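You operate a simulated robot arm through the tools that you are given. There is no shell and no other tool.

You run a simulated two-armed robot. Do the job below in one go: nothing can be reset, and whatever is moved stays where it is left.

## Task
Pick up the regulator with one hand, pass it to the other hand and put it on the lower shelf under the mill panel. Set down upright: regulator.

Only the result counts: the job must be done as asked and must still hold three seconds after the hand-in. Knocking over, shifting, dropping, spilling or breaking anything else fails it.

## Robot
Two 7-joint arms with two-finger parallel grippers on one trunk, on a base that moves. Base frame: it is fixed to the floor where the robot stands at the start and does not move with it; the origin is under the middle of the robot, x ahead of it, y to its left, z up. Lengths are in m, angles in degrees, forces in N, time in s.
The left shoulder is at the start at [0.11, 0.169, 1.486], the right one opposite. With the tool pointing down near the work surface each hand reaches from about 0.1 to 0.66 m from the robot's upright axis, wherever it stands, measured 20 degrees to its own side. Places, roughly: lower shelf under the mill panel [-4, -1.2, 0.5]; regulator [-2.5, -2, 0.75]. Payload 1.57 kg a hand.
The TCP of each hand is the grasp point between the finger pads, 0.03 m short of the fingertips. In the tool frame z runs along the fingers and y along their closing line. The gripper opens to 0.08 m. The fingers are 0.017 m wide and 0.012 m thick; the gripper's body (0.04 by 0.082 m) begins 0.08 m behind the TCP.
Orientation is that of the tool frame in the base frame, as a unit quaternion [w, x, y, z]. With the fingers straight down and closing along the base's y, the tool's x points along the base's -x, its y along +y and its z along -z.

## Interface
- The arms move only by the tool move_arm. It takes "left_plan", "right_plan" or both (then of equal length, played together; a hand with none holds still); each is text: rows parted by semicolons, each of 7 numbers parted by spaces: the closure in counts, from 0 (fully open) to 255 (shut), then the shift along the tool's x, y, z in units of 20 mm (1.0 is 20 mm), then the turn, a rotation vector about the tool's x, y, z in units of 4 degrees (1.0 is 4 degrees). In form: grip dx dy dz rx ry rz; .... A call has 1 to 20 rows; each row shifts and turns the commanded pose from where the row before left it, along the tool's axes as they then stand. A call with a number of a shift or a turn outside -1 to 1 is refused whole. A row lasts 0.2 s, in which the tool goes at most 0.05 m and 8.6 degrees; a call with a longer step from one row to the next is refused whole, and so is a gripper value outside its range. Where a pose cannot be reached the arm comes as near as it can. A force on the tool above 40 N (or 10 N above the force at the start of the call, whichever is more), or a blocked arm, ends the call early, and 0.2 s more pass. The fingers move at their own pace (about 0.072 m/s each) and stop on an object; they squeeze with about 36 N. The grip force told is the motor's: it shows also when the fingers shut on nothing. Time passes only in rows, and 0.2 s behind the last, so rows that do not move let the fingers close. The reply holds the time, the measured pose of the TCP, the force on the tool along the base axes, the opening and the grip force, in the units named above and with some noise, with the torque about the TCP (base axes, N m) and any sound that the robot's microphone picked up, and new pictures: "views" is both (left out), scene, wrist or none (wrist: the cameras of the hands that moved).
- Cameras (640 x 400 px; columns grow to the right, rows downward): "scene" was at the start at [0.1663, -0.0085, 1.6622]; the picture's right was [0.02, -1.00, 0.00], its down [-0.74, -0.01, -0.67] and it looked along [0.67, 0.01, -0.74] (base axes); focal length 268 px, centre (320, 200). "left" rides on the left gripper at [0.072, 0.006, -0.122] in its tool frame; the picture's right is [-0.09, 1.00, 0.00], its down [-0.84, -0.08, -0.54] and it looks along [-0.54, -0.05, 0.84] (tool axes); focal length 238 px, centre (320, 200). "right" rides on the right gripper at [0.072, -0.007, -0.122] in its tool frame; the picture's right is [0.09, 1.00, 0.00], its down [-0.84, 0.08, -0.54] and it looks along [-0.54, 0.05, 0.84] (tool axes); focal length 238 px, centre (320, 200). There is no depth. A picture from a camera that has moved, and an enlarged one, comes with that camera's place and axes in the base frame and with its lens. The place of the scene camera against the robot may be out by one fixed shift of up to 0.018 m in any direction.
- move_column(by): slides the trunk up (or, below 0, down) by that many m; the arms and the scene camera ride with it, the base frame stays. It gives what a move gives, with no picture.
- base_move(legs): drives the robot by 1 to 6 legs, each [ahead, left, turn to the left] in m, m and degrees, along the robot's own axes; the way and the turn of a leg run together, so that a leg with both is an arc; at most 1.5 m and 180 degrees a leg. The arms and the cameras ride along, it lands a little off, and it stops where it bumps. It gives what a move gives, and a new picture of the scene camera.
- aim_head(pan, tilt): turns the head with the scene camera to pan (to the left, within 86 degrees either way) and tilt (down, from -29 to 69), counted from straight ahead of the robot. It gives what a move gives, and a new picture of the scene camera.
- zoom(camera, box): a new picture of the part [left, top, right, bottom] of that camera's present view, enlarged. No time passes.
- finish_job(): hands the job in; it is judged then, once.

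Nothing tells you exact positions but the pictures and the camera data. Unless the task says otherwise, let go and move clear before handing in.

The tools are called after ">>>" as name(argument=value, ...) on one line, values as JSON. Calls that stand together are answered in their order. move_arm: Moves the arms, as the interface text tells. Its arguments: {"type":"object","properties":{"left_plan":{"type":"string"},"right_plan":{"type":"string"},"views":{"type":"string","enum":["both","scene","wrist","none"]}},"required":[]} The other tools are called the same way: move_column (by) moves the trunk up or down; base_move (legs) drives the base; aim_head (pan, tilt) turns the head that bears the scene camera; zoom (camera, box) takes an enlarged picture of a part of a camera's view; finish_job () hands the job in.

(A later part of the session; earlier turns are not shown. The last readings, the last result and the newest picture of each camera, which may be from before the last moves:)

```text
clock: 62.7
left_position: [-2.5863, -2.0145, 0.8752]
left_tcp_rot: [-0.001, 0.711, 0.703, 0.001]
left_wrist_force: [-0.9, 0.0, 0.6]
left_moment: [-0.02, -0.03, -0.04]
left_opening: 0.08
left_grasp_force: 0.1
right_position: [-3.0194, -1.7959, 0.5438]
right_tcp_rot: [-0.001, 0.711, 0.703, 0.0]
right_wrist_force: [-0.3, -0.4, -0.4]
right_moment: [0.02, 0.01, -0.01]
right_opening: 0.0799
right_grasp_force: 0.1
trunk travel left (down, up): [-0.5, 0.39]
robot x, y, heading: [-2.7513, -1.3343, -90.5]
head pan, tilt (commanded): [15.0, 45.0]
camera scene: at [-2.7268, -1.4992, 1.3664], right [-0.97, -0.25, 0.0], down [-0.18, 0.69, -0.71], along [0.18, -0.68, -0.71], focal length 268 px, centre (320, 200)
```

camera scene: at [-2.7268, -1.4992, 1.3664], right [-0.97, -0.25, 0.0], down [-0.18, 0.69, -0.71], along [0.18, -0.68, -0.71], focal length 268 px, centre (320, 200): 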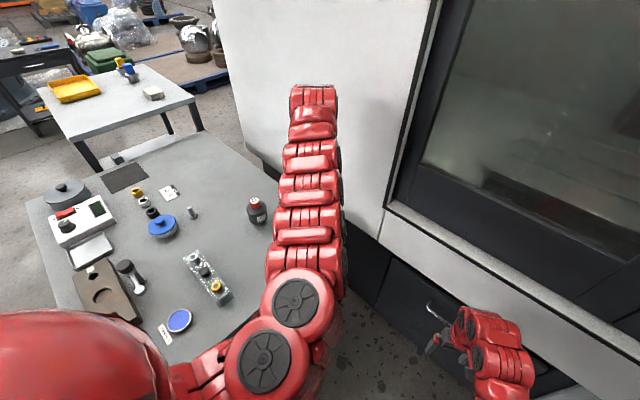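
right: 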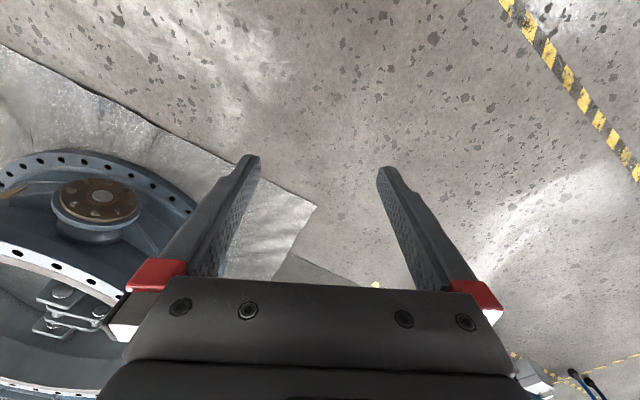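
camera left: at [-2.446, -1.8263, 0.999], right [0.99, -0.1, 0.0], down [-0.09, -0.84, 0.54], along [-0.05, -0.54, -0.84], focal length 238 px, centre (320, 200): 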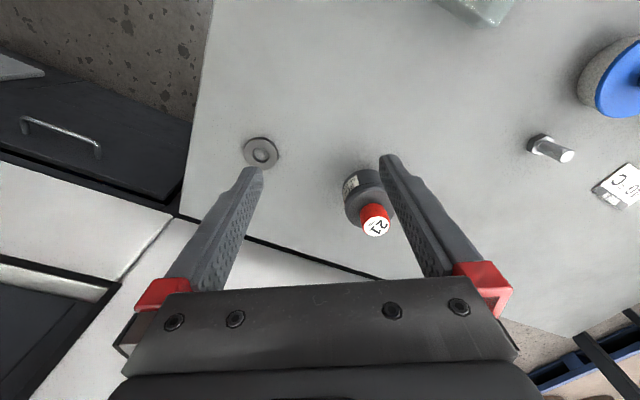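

The base moved cleanly. I move the left hand most of the way sideways over the regulator, keeping the tips above it, and take a wrist picture to refine.

>>> move_arm(left_plan="0 0.2 1 -0.2 0 0 0; 0 0.2 1 -0.2 0 0 0; 0 0.2 1 -0.2 0 0 0; 0 0.2 1 0 0 0 0; 0 0.2 1 0 0 0 0; 0 0.2 1 0 0 0 0; 0 0 0.8 0 0 0 0", views="both")

```text
clock: 64.3
left_position: [-2.4491, -1.9915, 0.889]
left_tcp_rot: [0.0, 0.711, 0.703, 0.002]
left_wrist_force: [-0.2, -0.1, 0.5]
left_moment: [-0.04, 0.01, 0.04]
left_opening: 0.0797
left_grasp_force: 0.0
right_position: [-3.0201, -1.7955, 0.5421]
right_tcp_rot: [-0.002, 0.711, 0.703, 0.0]
right_wrist_force: [0.1, 0.1, 0.3]
right_moment: [-0.01, 0.02, 0.01]
right_opening: 0.0799
right_grasp_force: 0.1
trunk travel left (down, up): [-0.5, 0.39]
robot x, y, heading: [-2.7544, -1.3259, -90.6]
head pan, tilt (commanded): [15.0, 45.0]
camera scene: at [-2.7258, -1.4983, 1.3665], right [-0.97, -0.25, 0.0], down [-0.18, 0.69, -0.71], along [0.18, -0.68, -0.71], focal length 268 px, centre (320, 200)
camera left: at [-2.4424, -1.9204, 1.0118], right [0.99, -0.1, 0.0], down [-0.09, -0.84, 0.54], along [-0.06, -0.54, -0.84], focal length 238 px, centre (320, 200)
```

scene: 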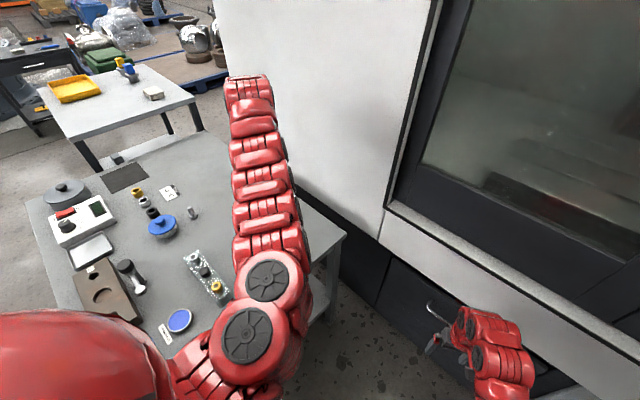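
left: 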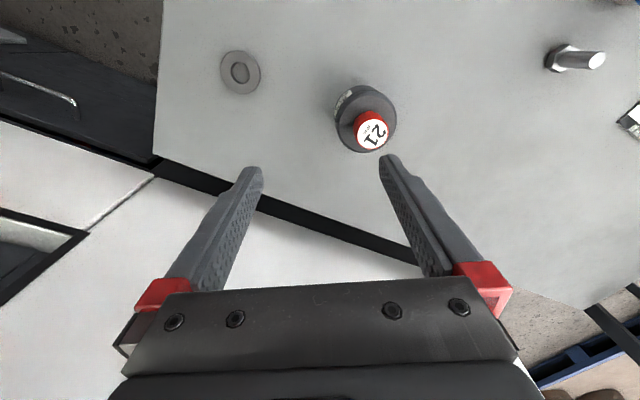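

The knob top computes to (-2.4035, -1.990), consistent with before. I centre the hand over it.

>>> move_arm(left_plan="0 -0.05 0.76 0 0 0 0; 0 0 0.76 0 0 0 0; 0 0 0.75 0 0 0 0; 0 0 0 0 0 0 0", views="wrist")

>>> zoom(camera="left", box=[240, 80, 400, 180])

```text
clock: 65.3
left_position: [-2.4044, -1.9947, 0.8896]
left_tcp_rot: [0.001, 0.712, 0.703, 0.001]
left_wrist_force: [0.1, 0.1, -0.3]
left_moment: [0.0, -0.02, 0.01]
left_opening: 0.0801
left_grasp_force: 0.0
right_position: [-3.0198, -1.7942, 0.5442]
right_tcp_rot: [0.0, 0.711, 0.704, 0.001]
right_wrist_force: [0.2, 0.0, -1.1]
right_moment: [-0.01, -0.01, 0.02]
right_opening: 0.08
right_grasp_force: 0.0
trunk travel left (down, up): [-0.5, 0.39]
robot x, y, heading: [-2.7492, -1.3275, -90.3]
head pan, tilt (commanded): [15.0, 45.0]
camera left: at [-2.3986, -1.9223, 1.0119], right [0.99, -0.1, 0.0], down [-0.09, -0.84, 0.54], along [-0.05, -0.54, -0.84], focal length 238 px, centre (320, 200)
```

left: 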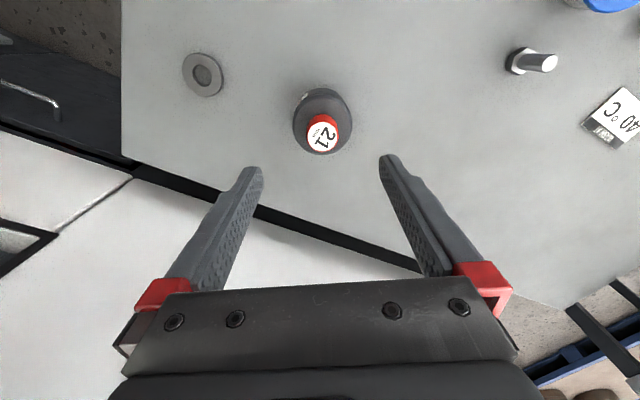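

```text
4.00 times, centred on (320, 130) of left
camera zoom: at [-2.3986, -1.9223, 1.0119], right [0.99, -0.1, 0.0], down [-0.09, -0.84, 0.54], along [-0.05, -0.54, -0.84], focal length 953 px, centre (320, 480)
```

zoom: 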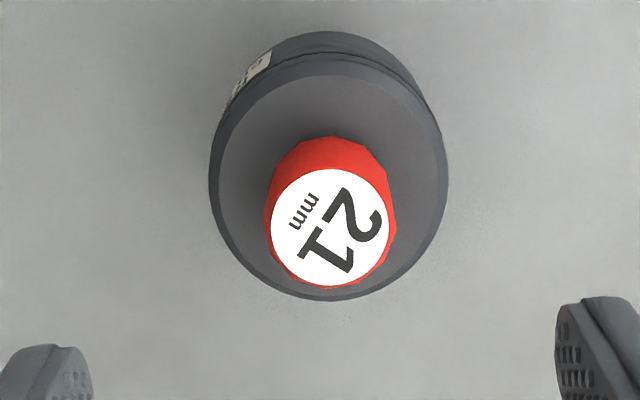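

The knob is nearly centred; a few mm along the tool's x and 1–2 mm along y remain. I correct that, descend partway, and check again.

>>> move_arm(left_plan="0 0.22 0.07 0 0 0 0; 0 0 0 0.75 0 0 0; 0 0 0 0.75 0 0 0; 0 0 0 0.75 0 0 0; 0 0 0 0 0 0 0", views="wrist")

>>> zoom(camera="left", box=[240, 100, 400, 200])

```text
clock: 66.5
left_position: [-2.4026, -1.9885, 0.8452]
left_tcp_rot: [0.001, 0.711, 0.704, 0.001]
left_wrist_force: [-0.3, -0.3, -0.2]
left_moment: [0.05, -0.04, -0.01]
left_opening: 0.0802
left_grasp_force: 0.1
right_position: [-3.0204, -1.7939, 0.5438]
right_tcp_rot: [-0.001, 0.711, 0.703, 0.001]
right_wrist_force: [-1.1, -0.8, 0.5]
right_moment: [0.03, 0.01, 0.04]
right_opening: 0.0797
right_grasp_force: 0.0
trunk travel left (down, up): [-0.5, 0.39]
robot x, y, heading: [-2.7491, -1.3251, -90.8]
head pan, tilt (commanded): [15.0, 45.0]
camera left: at [-2.396, -1.9169, 0.9666], right [0.99, -0.1, 0.0], down [-0.09, -0.84, 0.54], along [-0.05, -0.54, -0.84], focal length 238 px, centre (320, 200)
```

left: 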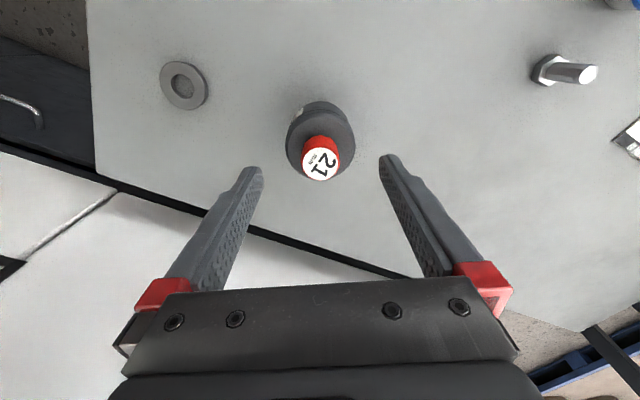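

```text
4.00 times, centred on (320, 150) of left
camera zoom: at [-2.396, -1.9169, 0.9666], right [0.99, -0.1, 0.0], down [-0.09, -0.84, 0.54], along [-0.05, -0.54, -0.84], focal length 953 px, centre (320, 400)
```

zoom: 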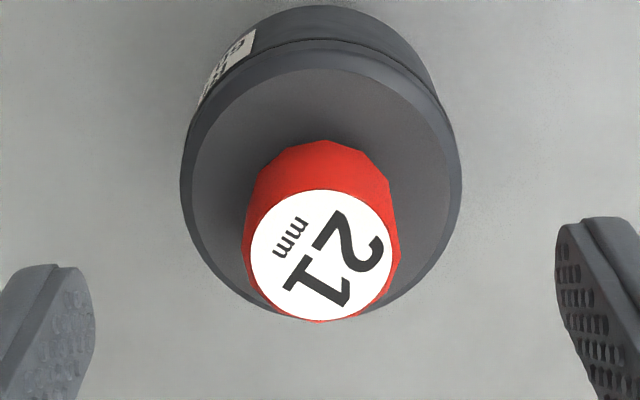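

The knob is centred between the fingers within about 1 mm. Its top is near z = 0.805 and the body top near 0.78. I descend about 28 mm so the tips stop just above the body.

>>> move_arm(left_plan="0 0 0 0.5 0 0 0; 0 0 0 0.5 0 0 0; 0 0 0 0.4 0 0 0; 0 0 0 0 0 0 0", views="both")

>>> zoom(camera="left", box=[220, 100, 420, 225])

```text
clock: 67.5
left_position: [-2.4024, -1.9898, 0.8153]
left_tcp_rot: [0.001, 0.711, 0.703, 0.0]
left_wrist_force: [0.4, 0.6, 0.2]
left_moment: [0.0, -0.02, 0.01]
left_opening: 0.0801
left_grasp_force: 0.0
right_position: [-3.0199, -1.7951, 0.5431]
right_tcp_rot: [0.0, 0.711, 0.704, 0.001]
right_wrist_force: [-0.5, -0.1, -0.4]
right_moment: [-0.02, 0.02, 0.01]
right_opening: 0.0799
right_grasp_force: 0.1
trunk travel left (down, up): [-0.5, 0.39]
robot x, y, heading: [-2.7532, -1.3305, -90.5]
head pan, tilt (commanded): [15.0, 45.0]
camera scene: at [-2.7262, -1.4982, 1.3665], right [-0.97, -0.25, 0.0], down [-0.18, 0.69, -0.71], along [0.18, -0.68, -0.71], focal length 268 px, centre (320, 200)
camera left: at [-2.3966, -1.9172, 0.9373], right [0.99, -0.1, 0.0], down [-0.09, -0.84, 0.54], along [-0.06, -0.54, -0.84], focal length 238 px, centre (320, 200)
```

scene: 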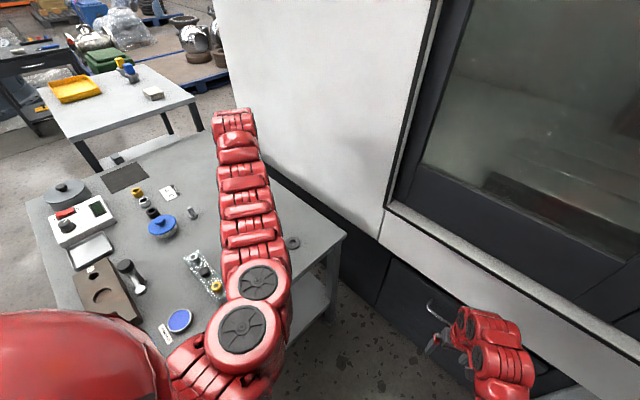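
left: 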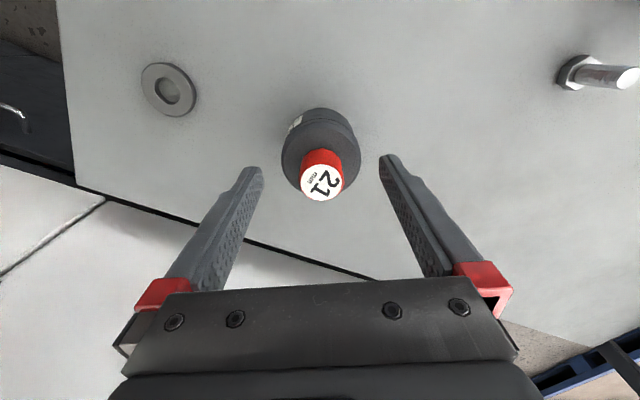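

```text
3.20 times, centred on (320, 162) of left
camera zoom: at [-2.3966, -1.9172, 0.9373], right [0.99, -0.1, 0.0], down [-0.09, -0.84, 0.54], along [-0.06, -0.54, -0.84], focal length 763 px, centre (320, 320)
```

zoom: 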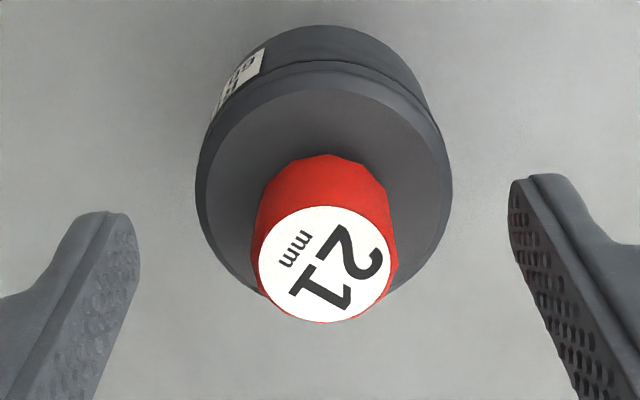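

The knob top is about 11 mm below the TCP, and the pads overlap about 19 mm of the knob. I close the left gripper gradually.

>>> move_arm(left_plan="60 0 0 0 0 0 0; 110 0 0 0 0 0 0; 135 0 0 0 0 0 0; 145 0 0 0 0 0 0; 155 0 0 0 0 0 0; 165 0 0 0 0 0 0; 180 0 0 0 0 0 0; 210 0 0 0 0 0 0; 255 0 0 0 0 0 0; 255 0 0 0 0 0 0; 255 0 0 0 0 0 0", views="wrist")

>>> zoom(camera="left", box=[220, 100, 420, 225])

```text
clock: 69.9
left_position: [-2.4027, -1.9888, 0.8145]
left_tcp_rot: [0.001, 0.711, 0.704, 0.001]
left_wrist_force: [0.5, 0.4, 0.1]
left_moment: [-0.04, -0.14, 0.01]
left_opening: 0.0287
left_grasp_force: 36.3
right_position: [-3.0188, -1.7947, 0.5436]
right_tcp_rot: [-0.001, 0.711, 0.704, 0.0]
right_wrist_force: [-0.8, -0.1, -0.3]
right_moment: [0.03, -0.01, 0.02]
right_opening: 0.08
right_grasp_force: 0.1
trunk travel left (down, up): [-0.5, 0.39]
robot x, y, heading: [-2.7524, -1.3329, -90.5]
head pan, tilt (commanded): [15.0, 45.0]
camera left: at [-2.3963, -1.9171, 0.9372], right [0.99, -0.1, 0.0], down [-0.09, -0.84, 0.54], along [-0.05, -0.54, -0.84], focal length 238 px, centre (320, 200)
```

left: 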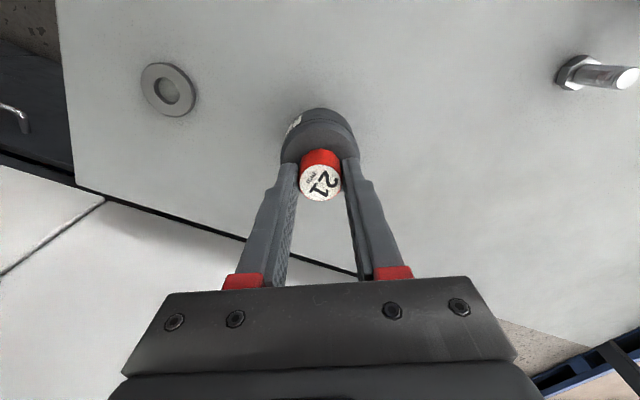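

```text
3.20 times, centred on (320, 162) of left
camera zoom: at [-2.3963, -1.9171, 0.9372], right [0.99, -0.1, 0.0], down [-0.09, -0.84, 0.54], along [-0.05, -0.54, -0.84], focal length 763 px, centre (320, 320)
```

zoom: 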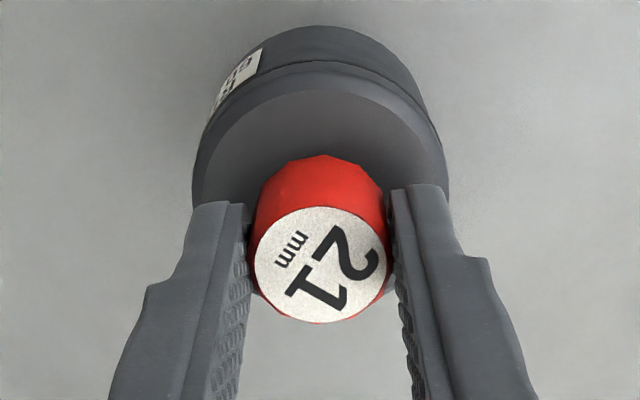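

The grip holds at 28.7 mm opening with 36 N. I lift slowly and check that it comes free.

>>> move_arm(left_plan="255 0 0 -0.3 0 0 0; 255 0 0 -0.5 0 0 0; 255 0 0 -0.7 0 0 0; 255 0 0 -0.7 0 0 0; 255 0 0 0 0 0 0", views="both")

```text
clock: 71.1
left_position: [-2.4031, -1.989, 0.8584]
left_tcp_rot: [0.0, 0.711, 0.703, 0.001]
left_wrist_force: [0.1, -0.4, -4.0]
left_moment: [0.0, 0.0, 0.01]
left_opening: 0.0286
left_grasp_force: 35.9
right_position: [-3.0189, -1.7954, 0.5441]
right_tcp_rot: [-0.001, 0.71, 0.704, 0.001]
right_wrist_force: [1.1, 0.8, -0.4]
right_moment: [-0.02, 0.02, 0.02]
right_opening: 0.0799
right_grasp_force: 0.0
trunk travel left (down, up): [-0.5, 0.39]
robot x, y, heading: [-2.7518, -1.3263, -90.7]
head pan, tilt (commanded): [15.0, 45.0]
camera scene: at [-2.7258, -1.4989, 1.3664], right [-0.97, -0.25, 0.0], down [-0.18, 0.69, -0.71], along [0.18, -0.68, -0.71], focal length 268 px, centre (320, 200)
camera left: at [-2.397, -1.9174, 0.9817], right [0.99, -0.1, 0.0], down [-0.09, -0.84, 0.54], along [-0.06, -0.54, -0.84], focal length 238 px, centre (320, 200)
```

scene: 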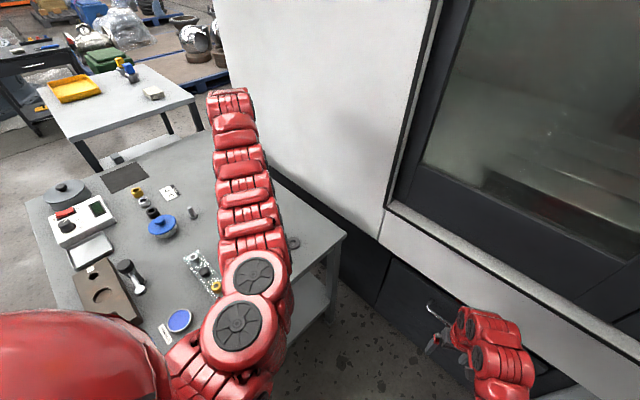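
left: 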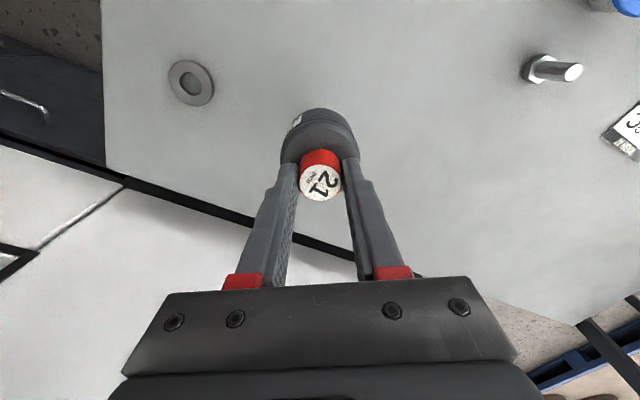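

The regulator is free and weighs about 0.4 kg. I raise the trunk for clearance over the other items, back away from the cart, and turn to face the mill.

>>> move_column(by=0.15)

>>> base_move(legs=[[-0.35, 0.19, 0], [0, 0, -30]])

```text
clock: 72.8
left_position: [-2.4032, -1.9899, 1.0091]
left_tcp_rot: [0.0, 0.711, 0.704, 0.002]
left_wrist_force: [0.4, 0.6, -4.3]
left_moment: [0.02, -0.02, 0.01]
left_opening: 0.0289
left_grasp_force: 35.8
right_position: [-3.0197, -1.7963, 0.6932]
right_tcp_rot: [-0.001, 0.711, 0.703, 0.0]
right_wrist_force: [-0.3, -0.2, 0.1]
right_moment: [-0.01, 0.0, 0.01]
right_opening: 0.08
right_grasp_force: 0.1
trunk travel left (down, up): [-0.65, 0.24]
robot x, y, heading: [-2.7548, -1.3275, -90.7]
head pan, tilt (commanded): [15.0, 45.0]
```

```text
clock: 76.7
left_position: [-2.5749, -1.7349, 1.0104]
left_tcp_rot: [0.001, 0.867, 0.498, 0.001]
left_wrist_force: [0.6, 0.1, -4.3]
left_moment: [0.05, 0.01, 0.03]
left_opening: 0.0289
left_grasp_force: 36.1
right_position: [-3.0147, -1.264, 0.6933]
right_tcp_rot: [0.0, 0.867, 0.499, 0.0]
right_wrist_force: [-0.5, -0.4, -1.0]
right_moment: [0.02, 0.0, 0.03]
right_opening: 0.0802
right_grasp_force: 0.1
trunk travel left (down, up): [-0.65, 0.24]
robot x, y, heading: [-2.5527, -0.9872, -120.1]
head pan, tilt (commanded): [15.0, 45.0]
camera scene: at [-2.6077, -1.1473, 1.5164], right [-0.97, 0.26, 0.0], down [0.19, 0.68, -0.71], along [-0.18, -0.68, -0.71], focal length 268 px, centre (320, 200)
```

scene: 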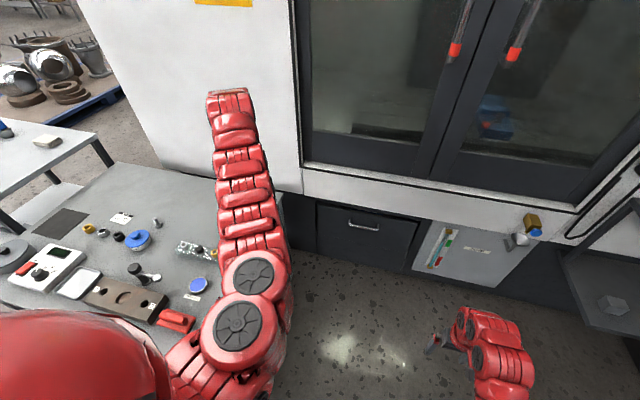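

I'm now facing the mill with the regulator held clear of the cart. I prepare the right hand: move it forward, then pitch the tool up to point forward at about 35° below horizontal so it can take the body from my side.

>>> move_arm(right_plan="0 -1 0 0 0 0 0; 0 -1 0 0 0 0 0; 0 -1 0 0 0 0 0; 0 -1 0 0 0 0 0; 0 -1 0 0 0 0 0; 0 0 0 0 0 -1 0; 0 0 0 0 0 -1 0; 0 0 0 0 0 -1 0; 0 0 0 0 0 -1 0; 0 0 0 0 0 -1 0; 0 0 0 0 0 -1 0; 0 0 0 0 0 -1 0; 0 0 0 0 0 -1 0; 0 0 0 0 0 -1 0; 0 0 0 0 0 -1 0; 0 0 0 0 0 -1 0; 0 0 0 0 0 -1 0; 0 0 0 0 0 -1 0; 0 0 0 0 0 -0.75 0", views="scene")

```text
clock: 80.7
left_position: [-2.5745, -1.735, 1.0095]
left_tcp_rot: [0.0, 0.867, 0.499, 0.002]
left_wrist_force: [0.7, 0.3, -3.6]
left_moment: [0.0, 0.01, 0.01]
left_opening: 0.0287
left_grasp_force: 36.5
right_position: [-3.0647, -1.3491, 0.6931]
right_tcp_rot: [0.231, 0.768, 0.443, -0.4]
right_wrist_force: [0.6, -0.9, -0.1]
right_moment: [-0.02, -0.04, 0.01]
right_opening: 0.08
right_grasp_force: 0.0
trunk travel left (down, up): [-0.65, 0.24]
robot x, y, heading: [-2.553, -0.9894, -120.4]
head pan, tilt (commanded): [15.0, 45.0]
camera scene: at [-2.6074, -1.1474, 1.5164], right [-0.97, 0.26, 0.0], down [0.19, 0.68, -0.71], along [-0.19, -0.68, -0.71], focal length 268 px, centre (320, 200)
```

scene: 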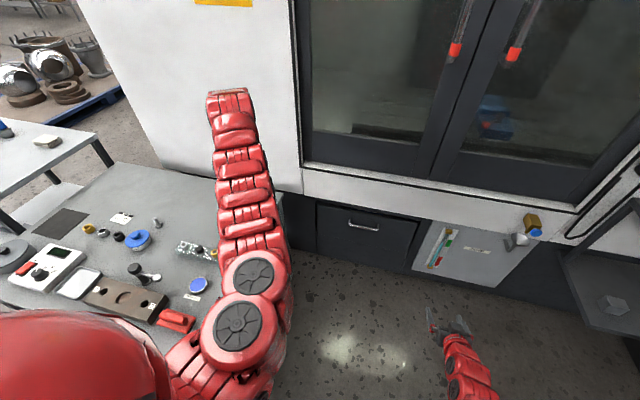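

The right tool now points forward, 35° below horizontal. I yaw it 25° to the left for elbow room while bringing the left hand with the regulator to the middle in front of me.

>>> move_arm(left_plan="255 0 -1 0 0 0 0; 255 0 -1 0 0 0 0; 255 0 -1 0 0 0 0; 255 0 -1 0 0 0 0; 255 0 -1 0 0 0 0; 255 0 -1 0 0 0 0; 255 0 -1 0 0 0 0; 255 0 -1 0 0 0 0; 255 0 -1 0 0 0 0; 255 0 -1 0 0 0 0; 255 0 -1 0 0 0 0; 255 0 -1 0 0 0 0; 255 0 -1 0 0 0 0; 255 0 -1 0 0 0 0; 255 0 -1 0 0 0 0; 255 0 -1 0 0 0 0", right_plan="0 0 0 0 -0.731 0 -0.512; 0 0 0 0 -0.731 0 -0.512; 0 0 0 0 -0.731 0 -0.512; 0 0 0 0 -0.731 0 -0.512; 0 0 0 0 -0.731 0 -0.512; 0 0 0 0 -0.731 0 -0.512; 0 0 0 0 -0.731 0 -0.512; 0 0 0 0 0 0 0; 0 0 0 0 0 0 0; 0 0 0 0 0 0 0; 0 0 0 0 0 0 0; 0 0 0 0 0 0 0; 0 0 0 0 0 0 0; 0 0 0 0 0 0 0; 0 0 0 0 0 0 0; 0 0 0 0 0 0 0", views="both")

```text
clock: 84.1
left_position: [-2.8533, -1.5742, 1.0086]
left_tcp_rot: [0.0, 0.867, 0.499, 0.001]
left_wrist_force: [0.2, -0.2, -3.7]
left_moment: [-0.02, -0.04, -0.02]
left_opening: 0.0288
left_grasp_force: 36.5
right_position: [-3.0649, -1.3493, 0.6943]
right_tcp_rot: [0.311, 0.655, 0.598, -0.34]
right_wrist_force: [0.7, 0.3, -0.5]
right_moment: [-0.03, -0.01, 0.01]
right_opening: 0.0802
right_grasp_force: 0.0
trunk travel left (down, up): [-0.65, 0.24]
robot x, y, heading: [-2.5512, -0.99, -120.2]
head pan, tilt (commanded): [15.0, 45.0]
camera scene: at [-2.6082, -1.1469, 1.5164], right [-0.97, 0.26, 0.0], down [0.19, 0.68, -0.71], along [-0.18, -0.68, -0.71], focal length 268 px, centre (320, 200)
camera right: at [-3.0595, -1.2083, 0.7054], right [1.0, -0.04, -0.08], down [0.07, -0.04, 1.0], along [-0.04, -1.0, -0.04], focal length 238 px, centre (320, 200)
camera left: at [-2.812, -1.5147, 1.1313], right [0.81, -0.58, 0.0], down [-0.49, -0.68, 0.54], along [-0.31, -0.44, -0.84], focal length 238 px, centre (320, 200)
```

scene: 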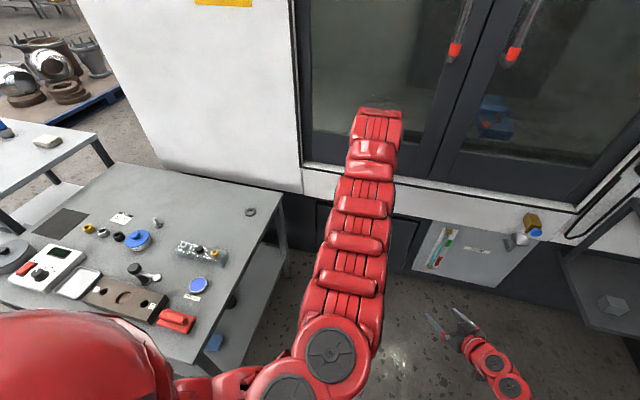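
right: 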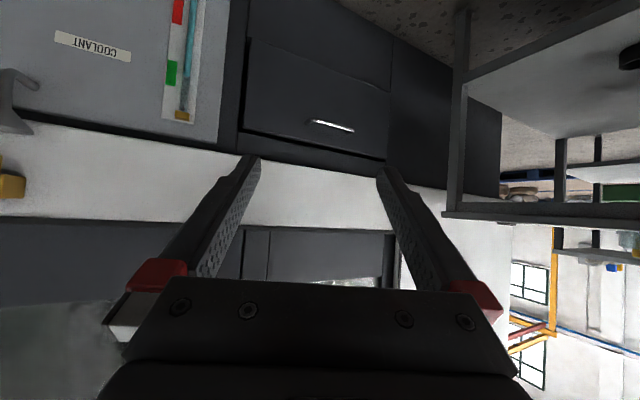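
left: 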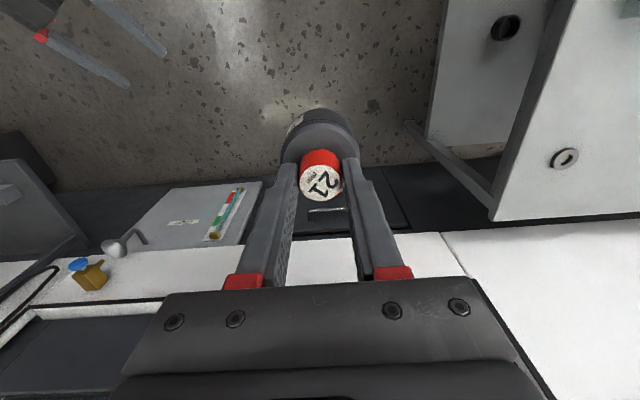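

Both hands are in place for the handover. To give the arms more comfortable geometry, I lower the left hand 0.15 m (there is only floor below) while raising the right hand about 0.1 m to body height.

>>> move_arm(left_plan="255 0 0 1 0 0 0; 255 0 0 1 0 0 0; 255 0 0 1 0 0 0; 255 0 0 1 0 0 0; 255 0 0 1 0 0 0; 255 0 0 1 0 0 0; 255 0 0 1 0 0 0; 255 0 0 0.5 0 0 0", right_plan="0 -0.858 0 -0.602 0 0 0; 0 -0.858 0 -0.602 0 0 0; 0 -0.858 0 -0.602 0 0 0; 0 -0.858 0 -0.602 0 0 0; 0 -0.858 0 -0.602 0 0 0; 0 0 0 0 0 0 0; 0 0 0 0 0 0 0; 0 0 0 0 0 0 0", views="scene")

```text
clock: 85.9
left_position: [-2.8511, -1.5752, 0.8572]
left_tcp_rot: [0.0, 0.867, 0.499, 0.002]
left_wrist_force: [1.1, -1.2, -3.2]
left_moment: [-0.01, 0.0, 0.0]
left_opening: 0.0284
left_grasp_force: 36.1
right_position: [-3.0664, -1.3482, 0.7981]
right_tcp_rot: [0.311, 0.655, 0.598, -0.34]
right_wrist_force: [-0.2, -0.3, -0.3]
right_moment: [-0.02, 0.01, 0.02]
right_opening: 0.08
right_grasp_force: 0.1
trunk travel left (down, up): [-0.65, 0.24]
robot x, y, heading: [-2.5541, -0.9858, -120.2]
head pan, tilt (commanded): [15.0, 45.0]
camera scene: at [-2.6078, -1.1473, 1.5164], right [-0.97, 0.26, 0.0], down [0.19, 0.68, -0.71], along [-0.18, -0.68, -0.71], focal length 268 px, centre (320, 200)
```

scene: 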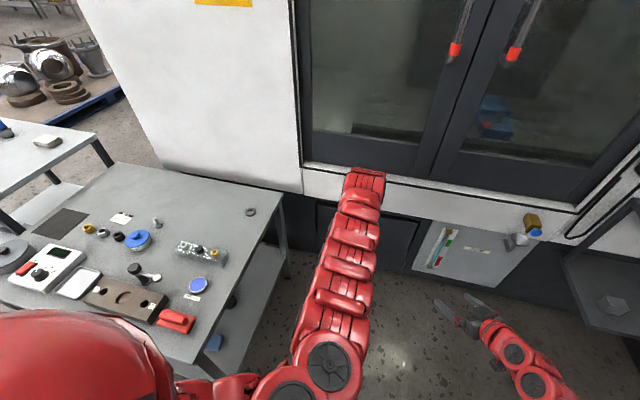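

Heights match: body mid about 0.797 and right hand at 0.798. I move the right hand sideways to a pre-grasp spot 13 cm behind the regulator.

>>> move_arm(right_plan="0 -0.178 0.973 0.2625 0 0 0; 0 -0.178 0.973 0.2625 0 0 0; 0 -0.178 0.973 0.2625 0 0 0; 0 -0.178 0.973 0.2625 0 0 0; 0 -0.178 0.973 0.2625 0 0 0; 0 -0.178 0.973 0.2625 0 0 0; 0 -0.178 0.973 0.2625 0 0 0; 0 -0.178 0.973 0.2625 0 0 0; 0 -0.178 0.973 0.2625 0 0 0; 0 -0.178 0.973 0.2625 0 0 0; 0 -0.178 0.973 0.2625 0 0 0; 0 -0.178 0.973 0.2625 0 0 0", views="both")

>>> zoom(camera="left", box=[0, 0, 640, 400])

```text
clock: 88.5
left_position: [-2.8509, -1.5752, 0.8585]
left_tcp_rot: [0.001, 0.867, 0.499, 0.001]
left_wrist_force: [0.6, -0.5, -4.4]
left_moment: [-0.02, -0.03, -0.01]
left_opening: 0.0283
left_grasp_force: 36.2
right_position: [-2.8394, -1.4461, 0.7974]
right_tcp_rot: [0.31, 0.655, 0.599, -0.341]
right_wrist_force: [-1.6, 0.0, -0.1]
right_moment: [0.02, -0.03, -0.01]
right_opening: 0.0798
right_grasp_force: 0.0
trunk travel left (down, up): [-0.65, 0.24]
robot x, y, heading: [-2.5515, -0.9878, -120.2]
head pan, tilt (commanded): [15.0, 45.0]
camera scene: at [-2.6073, -1.1474, 1.5164], right [-0.97, 0.26, 0.0], down [0.19, 0.68, -0.71], along [-0.19, -0.68, -0.71], focal length 268 px, centre (320, 200)
camera right: at [-2.8328, -1.3053, 0.81], right [1.0, -0.04, -0.08], down [0.07, -0.05, 1.0], along [-0.04, -1.0, -0.04], focal length 238 px, centre (320, 200)
```

scene: 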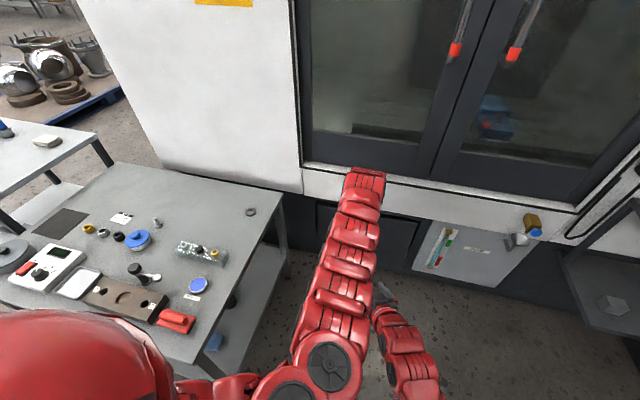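
right: 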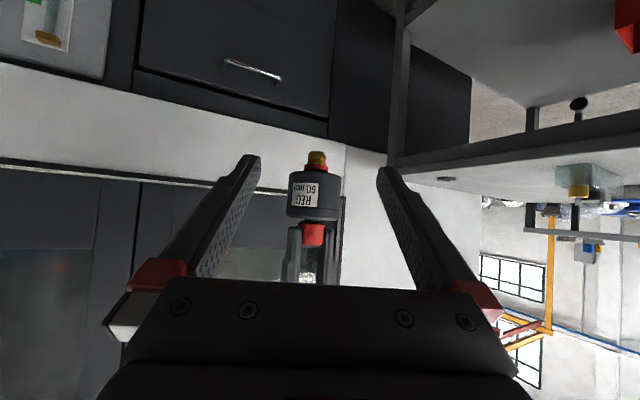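

```text
1.00 times, centred on (320, 200) of left (not enlarged: the box is as wide or as high as the picture)
camera zoom: at [-2.81, -1.5164, 0.9813], right [0.81, -0.58, 0.0], down [-0.49, -0.68, 0.54], along [-0.31, -0.44, -0.84], focal length 238 px, centre (320, 200)
```

zoom: 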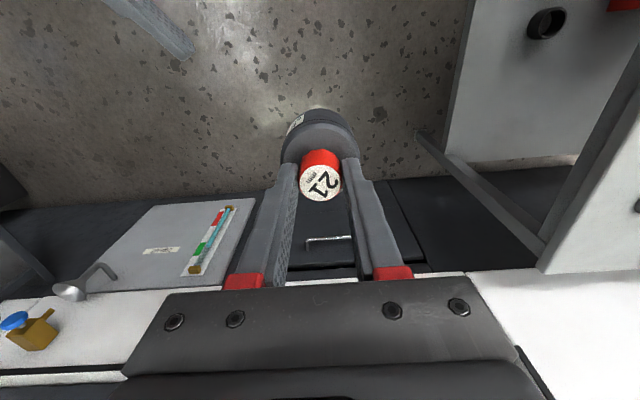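

The right wrist camera (upside-down picture) shows the regulator in front of the open fingers. I zoom in to check its shape and alignment.

>>> zoom(camera="right", box=[240, 130, 400, 230])

```text
4.00 times, centred on (320, 180) of right
camera zoom: at [-2.8328, -1.3053, 0.81], right [1.0, -0.04, -0.08], down [0.07, -0.05, 1.0], along [-0.04, -1.0, -0.04], focal length 953 px, centre (320, 280)
```

zoom: 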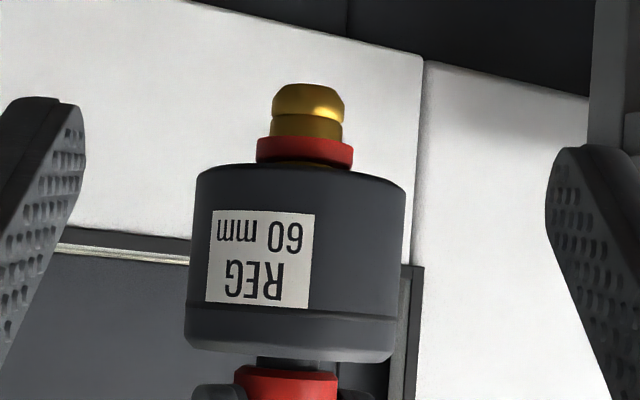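

The picture agrees with the pose data to within a pixel. The label gives a body diameter of 60 mm, and a 21 mm brass foot is visible below. I advance the right hand to straddle the body, aiming for its cylindrical middle at z ≈ 0.79.

>>> move_arm(right_plan="0 -0.427 0 0.689 0 0 0; 0 -0.427 0 0.689 0 0 0; 0 -0.427 0 0.689 0 0 0; 0 -0.427 0 0.689 0 0 0; 0 -0.427 0 0.689 0 0 0; 0 -0.427 0 0.689 0 0 0", views="wrist")

>>> zoom(camera="left", box=[160, 60, 480, 260])

```text
clock: 89.9
left_position: [-2.851, -1.5743, 0.8588]
left_tcp_rot: [0.0, 0.867, 0.498, 0.001]
left_wrist_force: [-0.1, -0.2, -4.0]
left_moment: [0.0, 0.0, -0.02]
left_opening: 0.0286
left_grasp_force: 36.0
right_position: [-2.8481, -1.5431, 0.7916]
right_tcp_rot: [0.311, 0.655, 0.599, -0.34]
right_wrist_force: [-0.7, 0.8, 0.1]
right_moment: [0.01, 0.01, 0.01]
right_opening: 0.0799
right_grasp_force: 0.0
trunk travel left (down, up): [-0.65, 0.24]
robot x, y, heading: [-2.552, -0.9849, -120.2]
head pan, tilt (commanded): [15.0, 45.0]
camera right: at [-2.8418, -1.402, 0.8045], right [1.0, -0.04, -0.08], down [0.07, -0.04, 1.0], along [-0.04, -1.0, -0.04], focal length 238 px, centre (320, 200)
```

right: 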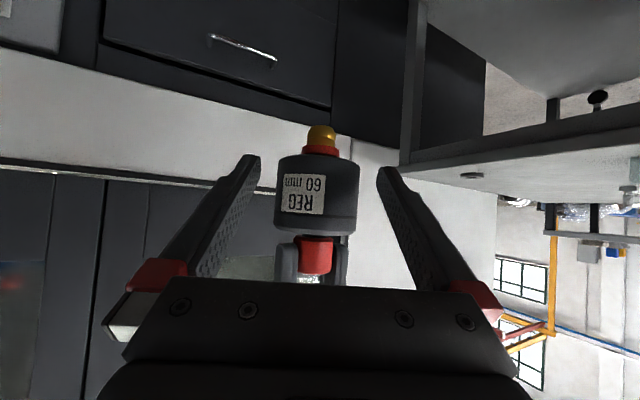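

```text
2.00 times, centred on (320, 160) of left
camera zoom: at [-2.8102, -1.5168, 0.9811], right [0.81, -0.58, 0.0], down [-0.49, -0.68, 0.54], along [-0.31, -0.44, -0.84], focal length 477 px, centre (320, 280)
```

zoom: 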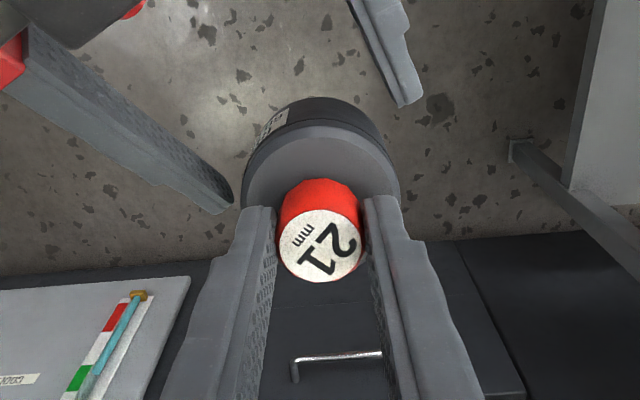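

Alignment looks good; about 3 cm remains. I finish the approach.

>>> move_arm(right_plan="0 -0.42 0 0.66 0 0 0; 0 -0.42 0 0.66 0 0 0; 0 0 0 0 0 0 0", views="wrist")

>>> zoom(camera="left", box=[160, 60, 480, 260])

```text
clock: 90.7
left_position: [-2.8518, -1.5752, 0.8586]
left_tcp_rot: [0.0, 0.867, 0.498, 0.0]
left_wrist_force: [0.5, 0.2, -4.0]
left_moment: [0.0, 0.02, 0.01]
left_opening: 0.0285
left_grasp_force: 36.1
right_position: [-2.8505, -1.5736, 0.791]
right_tcp_rot: [0.31, 0.655, 0.598, -0.341]
right_wrist_force: [-0.5, -0.2, -0.6]
right_moment: [-0.01, -0.04, -0.01]
right_opening: 0.0798
right_grasp_force: 0.0
trunk travel left (down, up): [-0.65, 0.24]
robot x, y, heading: [-2.5587, -0.9875, -120.4]
head pan, tilt (commanded): [15.0, 45.0]
camera right: at [-2.8447, -1.4329, 0.8025], right [1.0, -0.04, -0.08], down [0.07, -0.04, 1.0], along [-0.04, -1.0, -0.04], focal length 238 px, centre (320, 200)
```

right: 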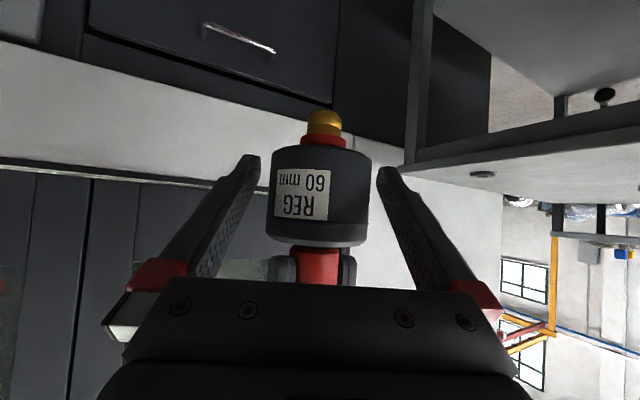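

```text
2.00 times, centred on (320, 160) of left
camera zoom: at [-2.8102, -1.5162, 0.9815], right [0.81, -0.58, 0.0], down [-0.49, -0.68, 0.54], along [-0.31, -0.44, -0.84], focal length 477 px, centre (320, 280)
```

zoom: 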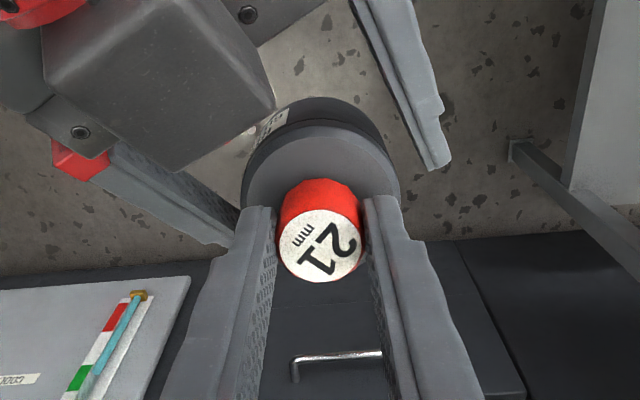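

The right hand straddles the body with its TCP on the axis. I close the right gripper gradually while the left still holds.

>>> move_arm(left_plan="255 0 0 0 0 0 0; 255 0 0 0 0 0 0; 255 0 0 0 0 0 0; 255 0 0 0 0 0 0; 255 0 0 0 0 0 0; 255 0 0 0 0 0 0; 255 0 0 0 0 0 0; 255 0 0 0 0 0 0; 255 0 0 0 0 0 0", right_plan="25 0 0 0 0 0 0; 40 0 0 0 0 0 0; 50 0 0 0 0 0 0; 58 0 0 0 0 0 0; 66 0 0 0 0 0 0; 90 0 0 0 0 0 0; 150 0 0 0 0 0 0; 255 0 0 0 0 0 0; 255 0 0 0 0 0 0", views="both")

```text
clock: 92.7
left_position: [-2.8502, -1.5755, 0.8593]
left_tcp_rot: [0.0, 0.867, 0.499, 0.001]
left_wrist_force: [0.3, 0.1, -3.9]
left_moment: [-0.08, 0.12, 0.16]
left_opening: 0.0285
left_grasp_force: 36.0
right_position: [-2.8502, -1.5733, 0.7904]
right_tcp_rot: [0.311, 0.655, 0.599, -0.34]
right_wrist_force: [-0.8, 0.4, -0.5]
right_moment: [0.1, -0.16, -0.19]
right_opening: 0.0593
right_grasp_force: 36.5
trunk travel left (down, up): [-0.65, 0.24]
robot x, y, heading: [-2.5527, -0.9886, -120.2]
head pan, tilt (commanded): [15.0, 45.0]
camera scene: at [-2.6076, -1.1473, 1.5164], right [-0.97, 0.26, 0.0], down [0.19, 0.68, -0.71], along [-0.18, -0.68, -0.71], focal length 268 px, centre (320, 200)
camera right: at [-2.8448, -1.4329, 0.8023], right [1.0, -0.04, -0.08], down [0.07, -0.05, 1.0], along [-0.04, -1.0, -0.04], focal length 238 px, centre (320, 200)
camera left: at [-2.8102, -1.5164, 0.9813], right [0.81, -0.58, 0.0], down [-0.49, -0.68, 0.54], along [-0.31, -0.44, -0.84], focal length 238 px, centre (320, 200)
```

scene: 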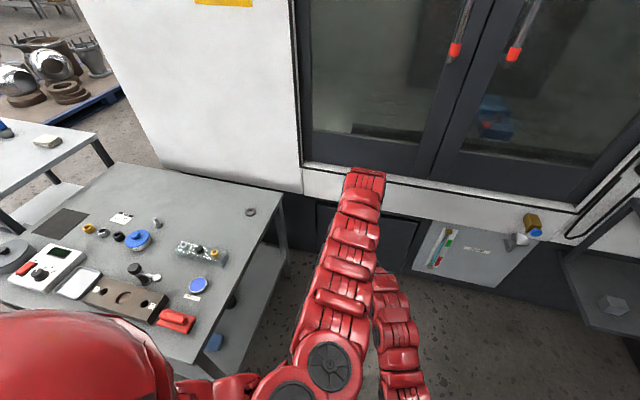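
right: 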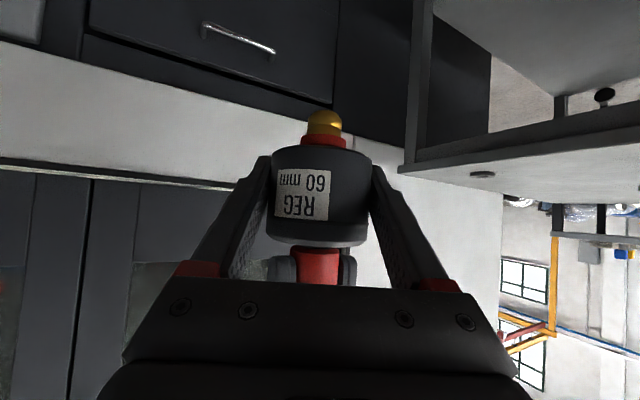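
left: 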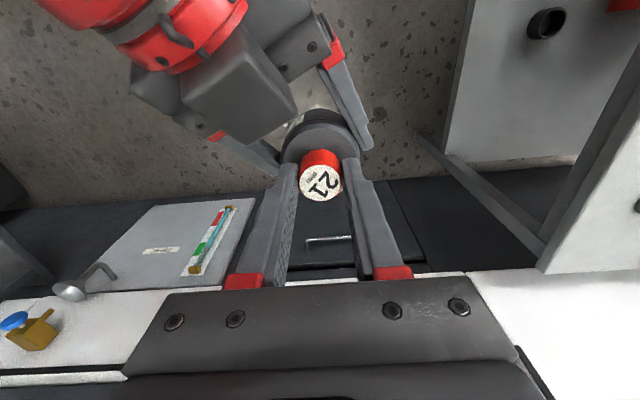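

Both hands hold it firmly (right 59.3 mm at 36.5 N). I release the left fingers slowly and lift the left hand straight up.

>>> move_arm(left_plan="160 0 0 0 0 0 0; 150 0 0 0 0 0 0; 130 0 0 0 0 0 0; 100 0 0 0 0 0 0; 70 0 0 0 0 0 0; 70 0 0 0 0 0 0; 70 0 0 -0.5 0 0 0; 70 0 0 -1 0 0 0; 70 0 0 -1 0 0 0; 70 0 0 -1 0 0 0; 70 0 0 -1 0 0 0; 70 0 0 -1 0 0 0; 70 0 0 -1 0 0 0", right_plan="255 0 0 0 0 0 0; 255 0 0 0 0 0 0; 255 0 0 0 0 0 0; 255 0 0 0 0 0 0; 255 0 0 0 0 0 0; 255 0 0 0 0 0 0; 255 0 0 0 0 0 0; 255 0 0 0 0 0 0; 255 0 0 0 0 0 0; 255 0 0 0 0 0 0; 255 0 0 0 0 0 0; 255 0 0 0 0 0 0; 255 0 0 0 0 0 0", views="both")

```text
clock: 95.5
left_position: [-2.851, -1.5749, 0.9879]
left_tcp_rot: [0.001, 0.867, 0.498, 0.003]
left_wrist_force: [0.0, -0.5, 0.1]
left_moment: [0.02, 0.02, -0.03]
left_opening: 0.0579
left_grasp_force: 0.1
right_position: [-2.8502, -1.5735, 0.7908]
right_tcp_rot: [0.311, 0.655, 0.599, -0.34]
right_wrist_force: [0.3, 0.7, -0.2]
right_moment: [0.02, -0.01, 0.02]
right_opening: 0.0593
right_grasp_force: 36.2
trunk travel left (down, up): [-0.65, 0.24]
robot x, y, heading: [-2.5517, -0.9855, -120.4]
head pan, tilt (commanded): [15.0, 45.0]
camera scene: at [-2.6075, -1.147, 1.5165], right [-0.97, 0.26, 0.0], down [0.19, 0.68, -0.71], along [-0.19, -0.68, -0.71], focal length 268 px, centre (320, 200)
camera right: at [-2.8447, -1.4327, 0.8024], right [1.0, -0.04, -0.08], down [0.07, -0.05, 1.0], along [-0.04, -1.0, -0.04], focal length 238 px, centre (320, 200)
camera left: at [-2.8096, -1.5157, 1.1114], right [0.81, -0.58, 0.0], down [-0.49, -0.68, 0.54], along [-0.31, -0.44, -0.84], focal length 238 px, centre (320, 200)
```

scene: 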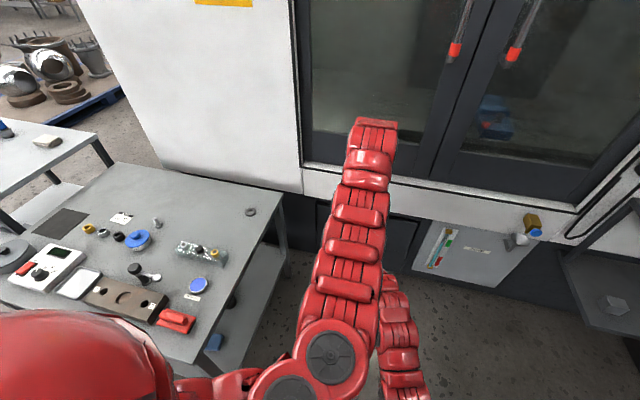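
right: 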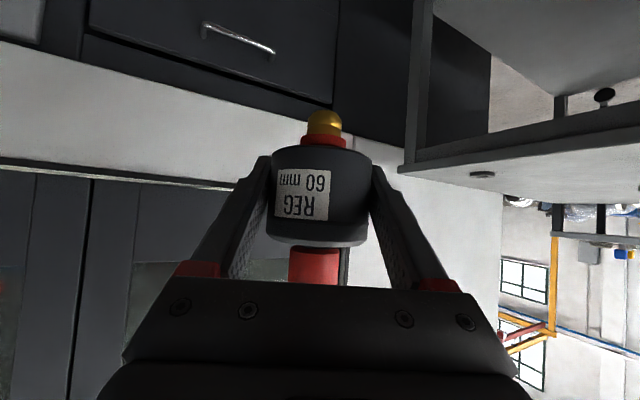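
left: 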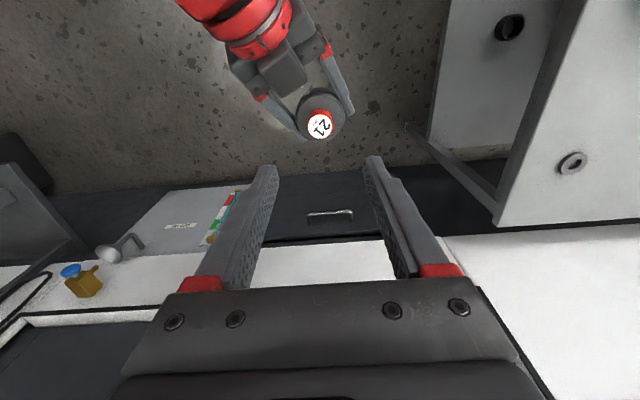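

The regulator is now in the right hand alone. I move the left hand aside, then slide the base right, away from the cart and towards the shelves.

>>> move_arm(left_plan="0 0 1 0 0 0 0; 0 0 1 0 0 0 0; 0 0 1 0 0 0 0; 0 0 1 0 0 0 0; 0 0 1 0 0 0 0; 0 0 1 0 0 0 0; 0 0 1 0 0 0 0; 0 0 1 0 0 0 0; 0 0 1 0 0 0 0; 0 0 1 0 0 0 0; 0 0 1 0 0 0 0", views="none")

>>> base_move(legs=[[0, -0.5, 0]])

```text
clock: 97.9
left_position: [-2.6607, -1.6861, 0.989]
left_tcp_rot: [0.0, 0.867, 0.499, 0.001]
left_wrist_force: [0.5, 0.2, -0.6]
left_moment: [0.04, 0.01, 0.02]
left_opening: 0.0802
left_grasp_force: 0.1
right_position: [-2.8512, -1.5744, 0.7907]
right_tcp_rot: [0.31, 0.655, 0.599, -0.34]
right_wrist_force: [-0.1, -0.5, 0.4]
right_moment: [0.02, 0.0, 0.0]
right_opening: 0.0593
right_grasp_force: 36.1
trunk travel left (down, up): [-0.65, 0.24]
robot x, y, heading: [-2.5508, -0.9915, -120.1]
head pan, tilt (commanded): [15.0, 45.0]
```

```text
clock: 100.9
left_position: [-3.0813, -1.4404, 0.9888]
left_tcp_rot: [0.0, 0.863, 0.506, 0.002]
left_wrist_force: [-0.9, -0.1, -0.2]
left_moment: [0.0, 0.0, 0.01]
left_opening: 0.0801
left_grasp_force: 0.0
right_position: [-3.2735, -1.3319, 0.7902]
right_tcp_rot: [0.314, 0.649, 0.605, -0.337]
right_wrist_force: [0.3, 1.8, 0.2]
right_moment: [0.02, 0.01, -0.01]
right_opening: 0.0595
right_grasp_force: 35.8
trunk travel left (down, up): [-0.65, 0.24]
robot x, y, heading: [-2.9879, -0.7415, -119.3]
head pan, tilt (commanded): [15.0, 45.0]
camera scene: at [-3.0383, -0.9017, 1.5164], right [-0.97, 0.24, 0.0], down [0.17, 0.69, -0.71], along [-0.17, -0.69, -0.71], focal length 268 px, centre (320, 200)
```

scene: 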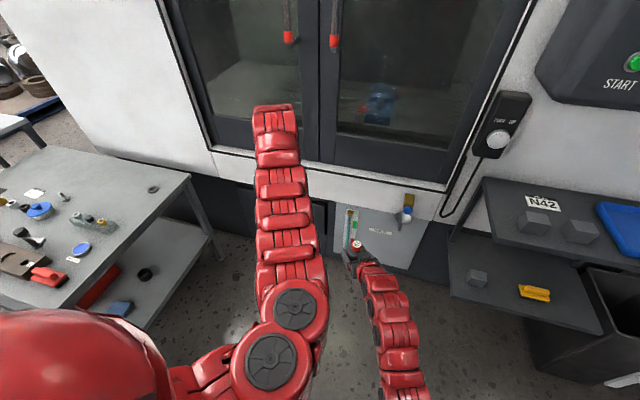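

Both shelves are now in view: the lower one holds a small grey cube and a yellow brush. I zoom in to measure it and choose a free spot.

>>> aim_head(pan=-25, tilt=45)

>>> zoom(camera="scene", box=[260, 100, 580, 300])

```text
clock: 102.0
left_position: [-3.0809, -1.4406, 0.9892]
left_tcp_rot: [0.0, 0.863, 0.505, 0.001]
left_wrist_force: [0.6, -0.5, -0.3]
left_moment: [0.04, -0.02, -0.01]
left_opening: 0.0798
left_grasp_force: 0.2
right_position: [-3.2737, -1.333, 0.7898]
right_tcp_rot: [0.314, 0.65, 0.604, -0.338]
right_wrist_force: [0.2, -0.5, 0.4]
right_moment: [0.02, -0.01, 0.01]
right_opening: 0.0596
right_grasp_force: 36.4
trunk travel left (down, up): [-0.65, 0.24]
robot x, y, heading: [-2.9834, -0.7412, -119.2]
head pan, tilt (commanded): [-25.0, 45.0]
camera scene: at [-3.084, -0.8707, 1.5164], right [-0.59, 0.81, 0.0], down [0.57, 0.42, -0.71], along [-0.57, -0.41, -0.71], focal length 268 px, centre (320, 200)
```

scene: 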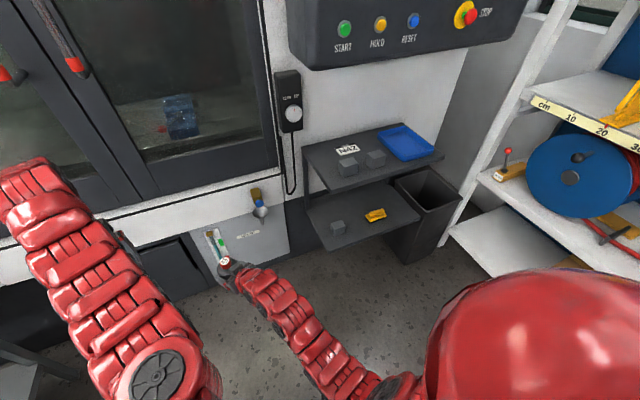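

```text
2.00 times, centred on (420, 200) of scene
camera zoom: at [-3.084, -0.8707, 1.5164], right [-0.59, 0.81, 0.0], down [0.57, 0.42, -0.71], along [-0.57, -0.41, -0.71], focal length 536 px, centre (120, 200)
```

zoom: 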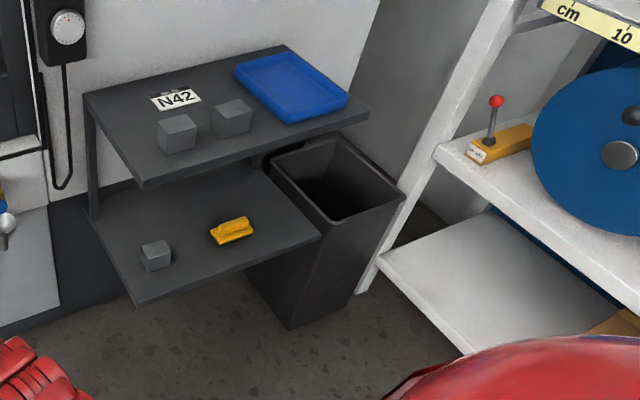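

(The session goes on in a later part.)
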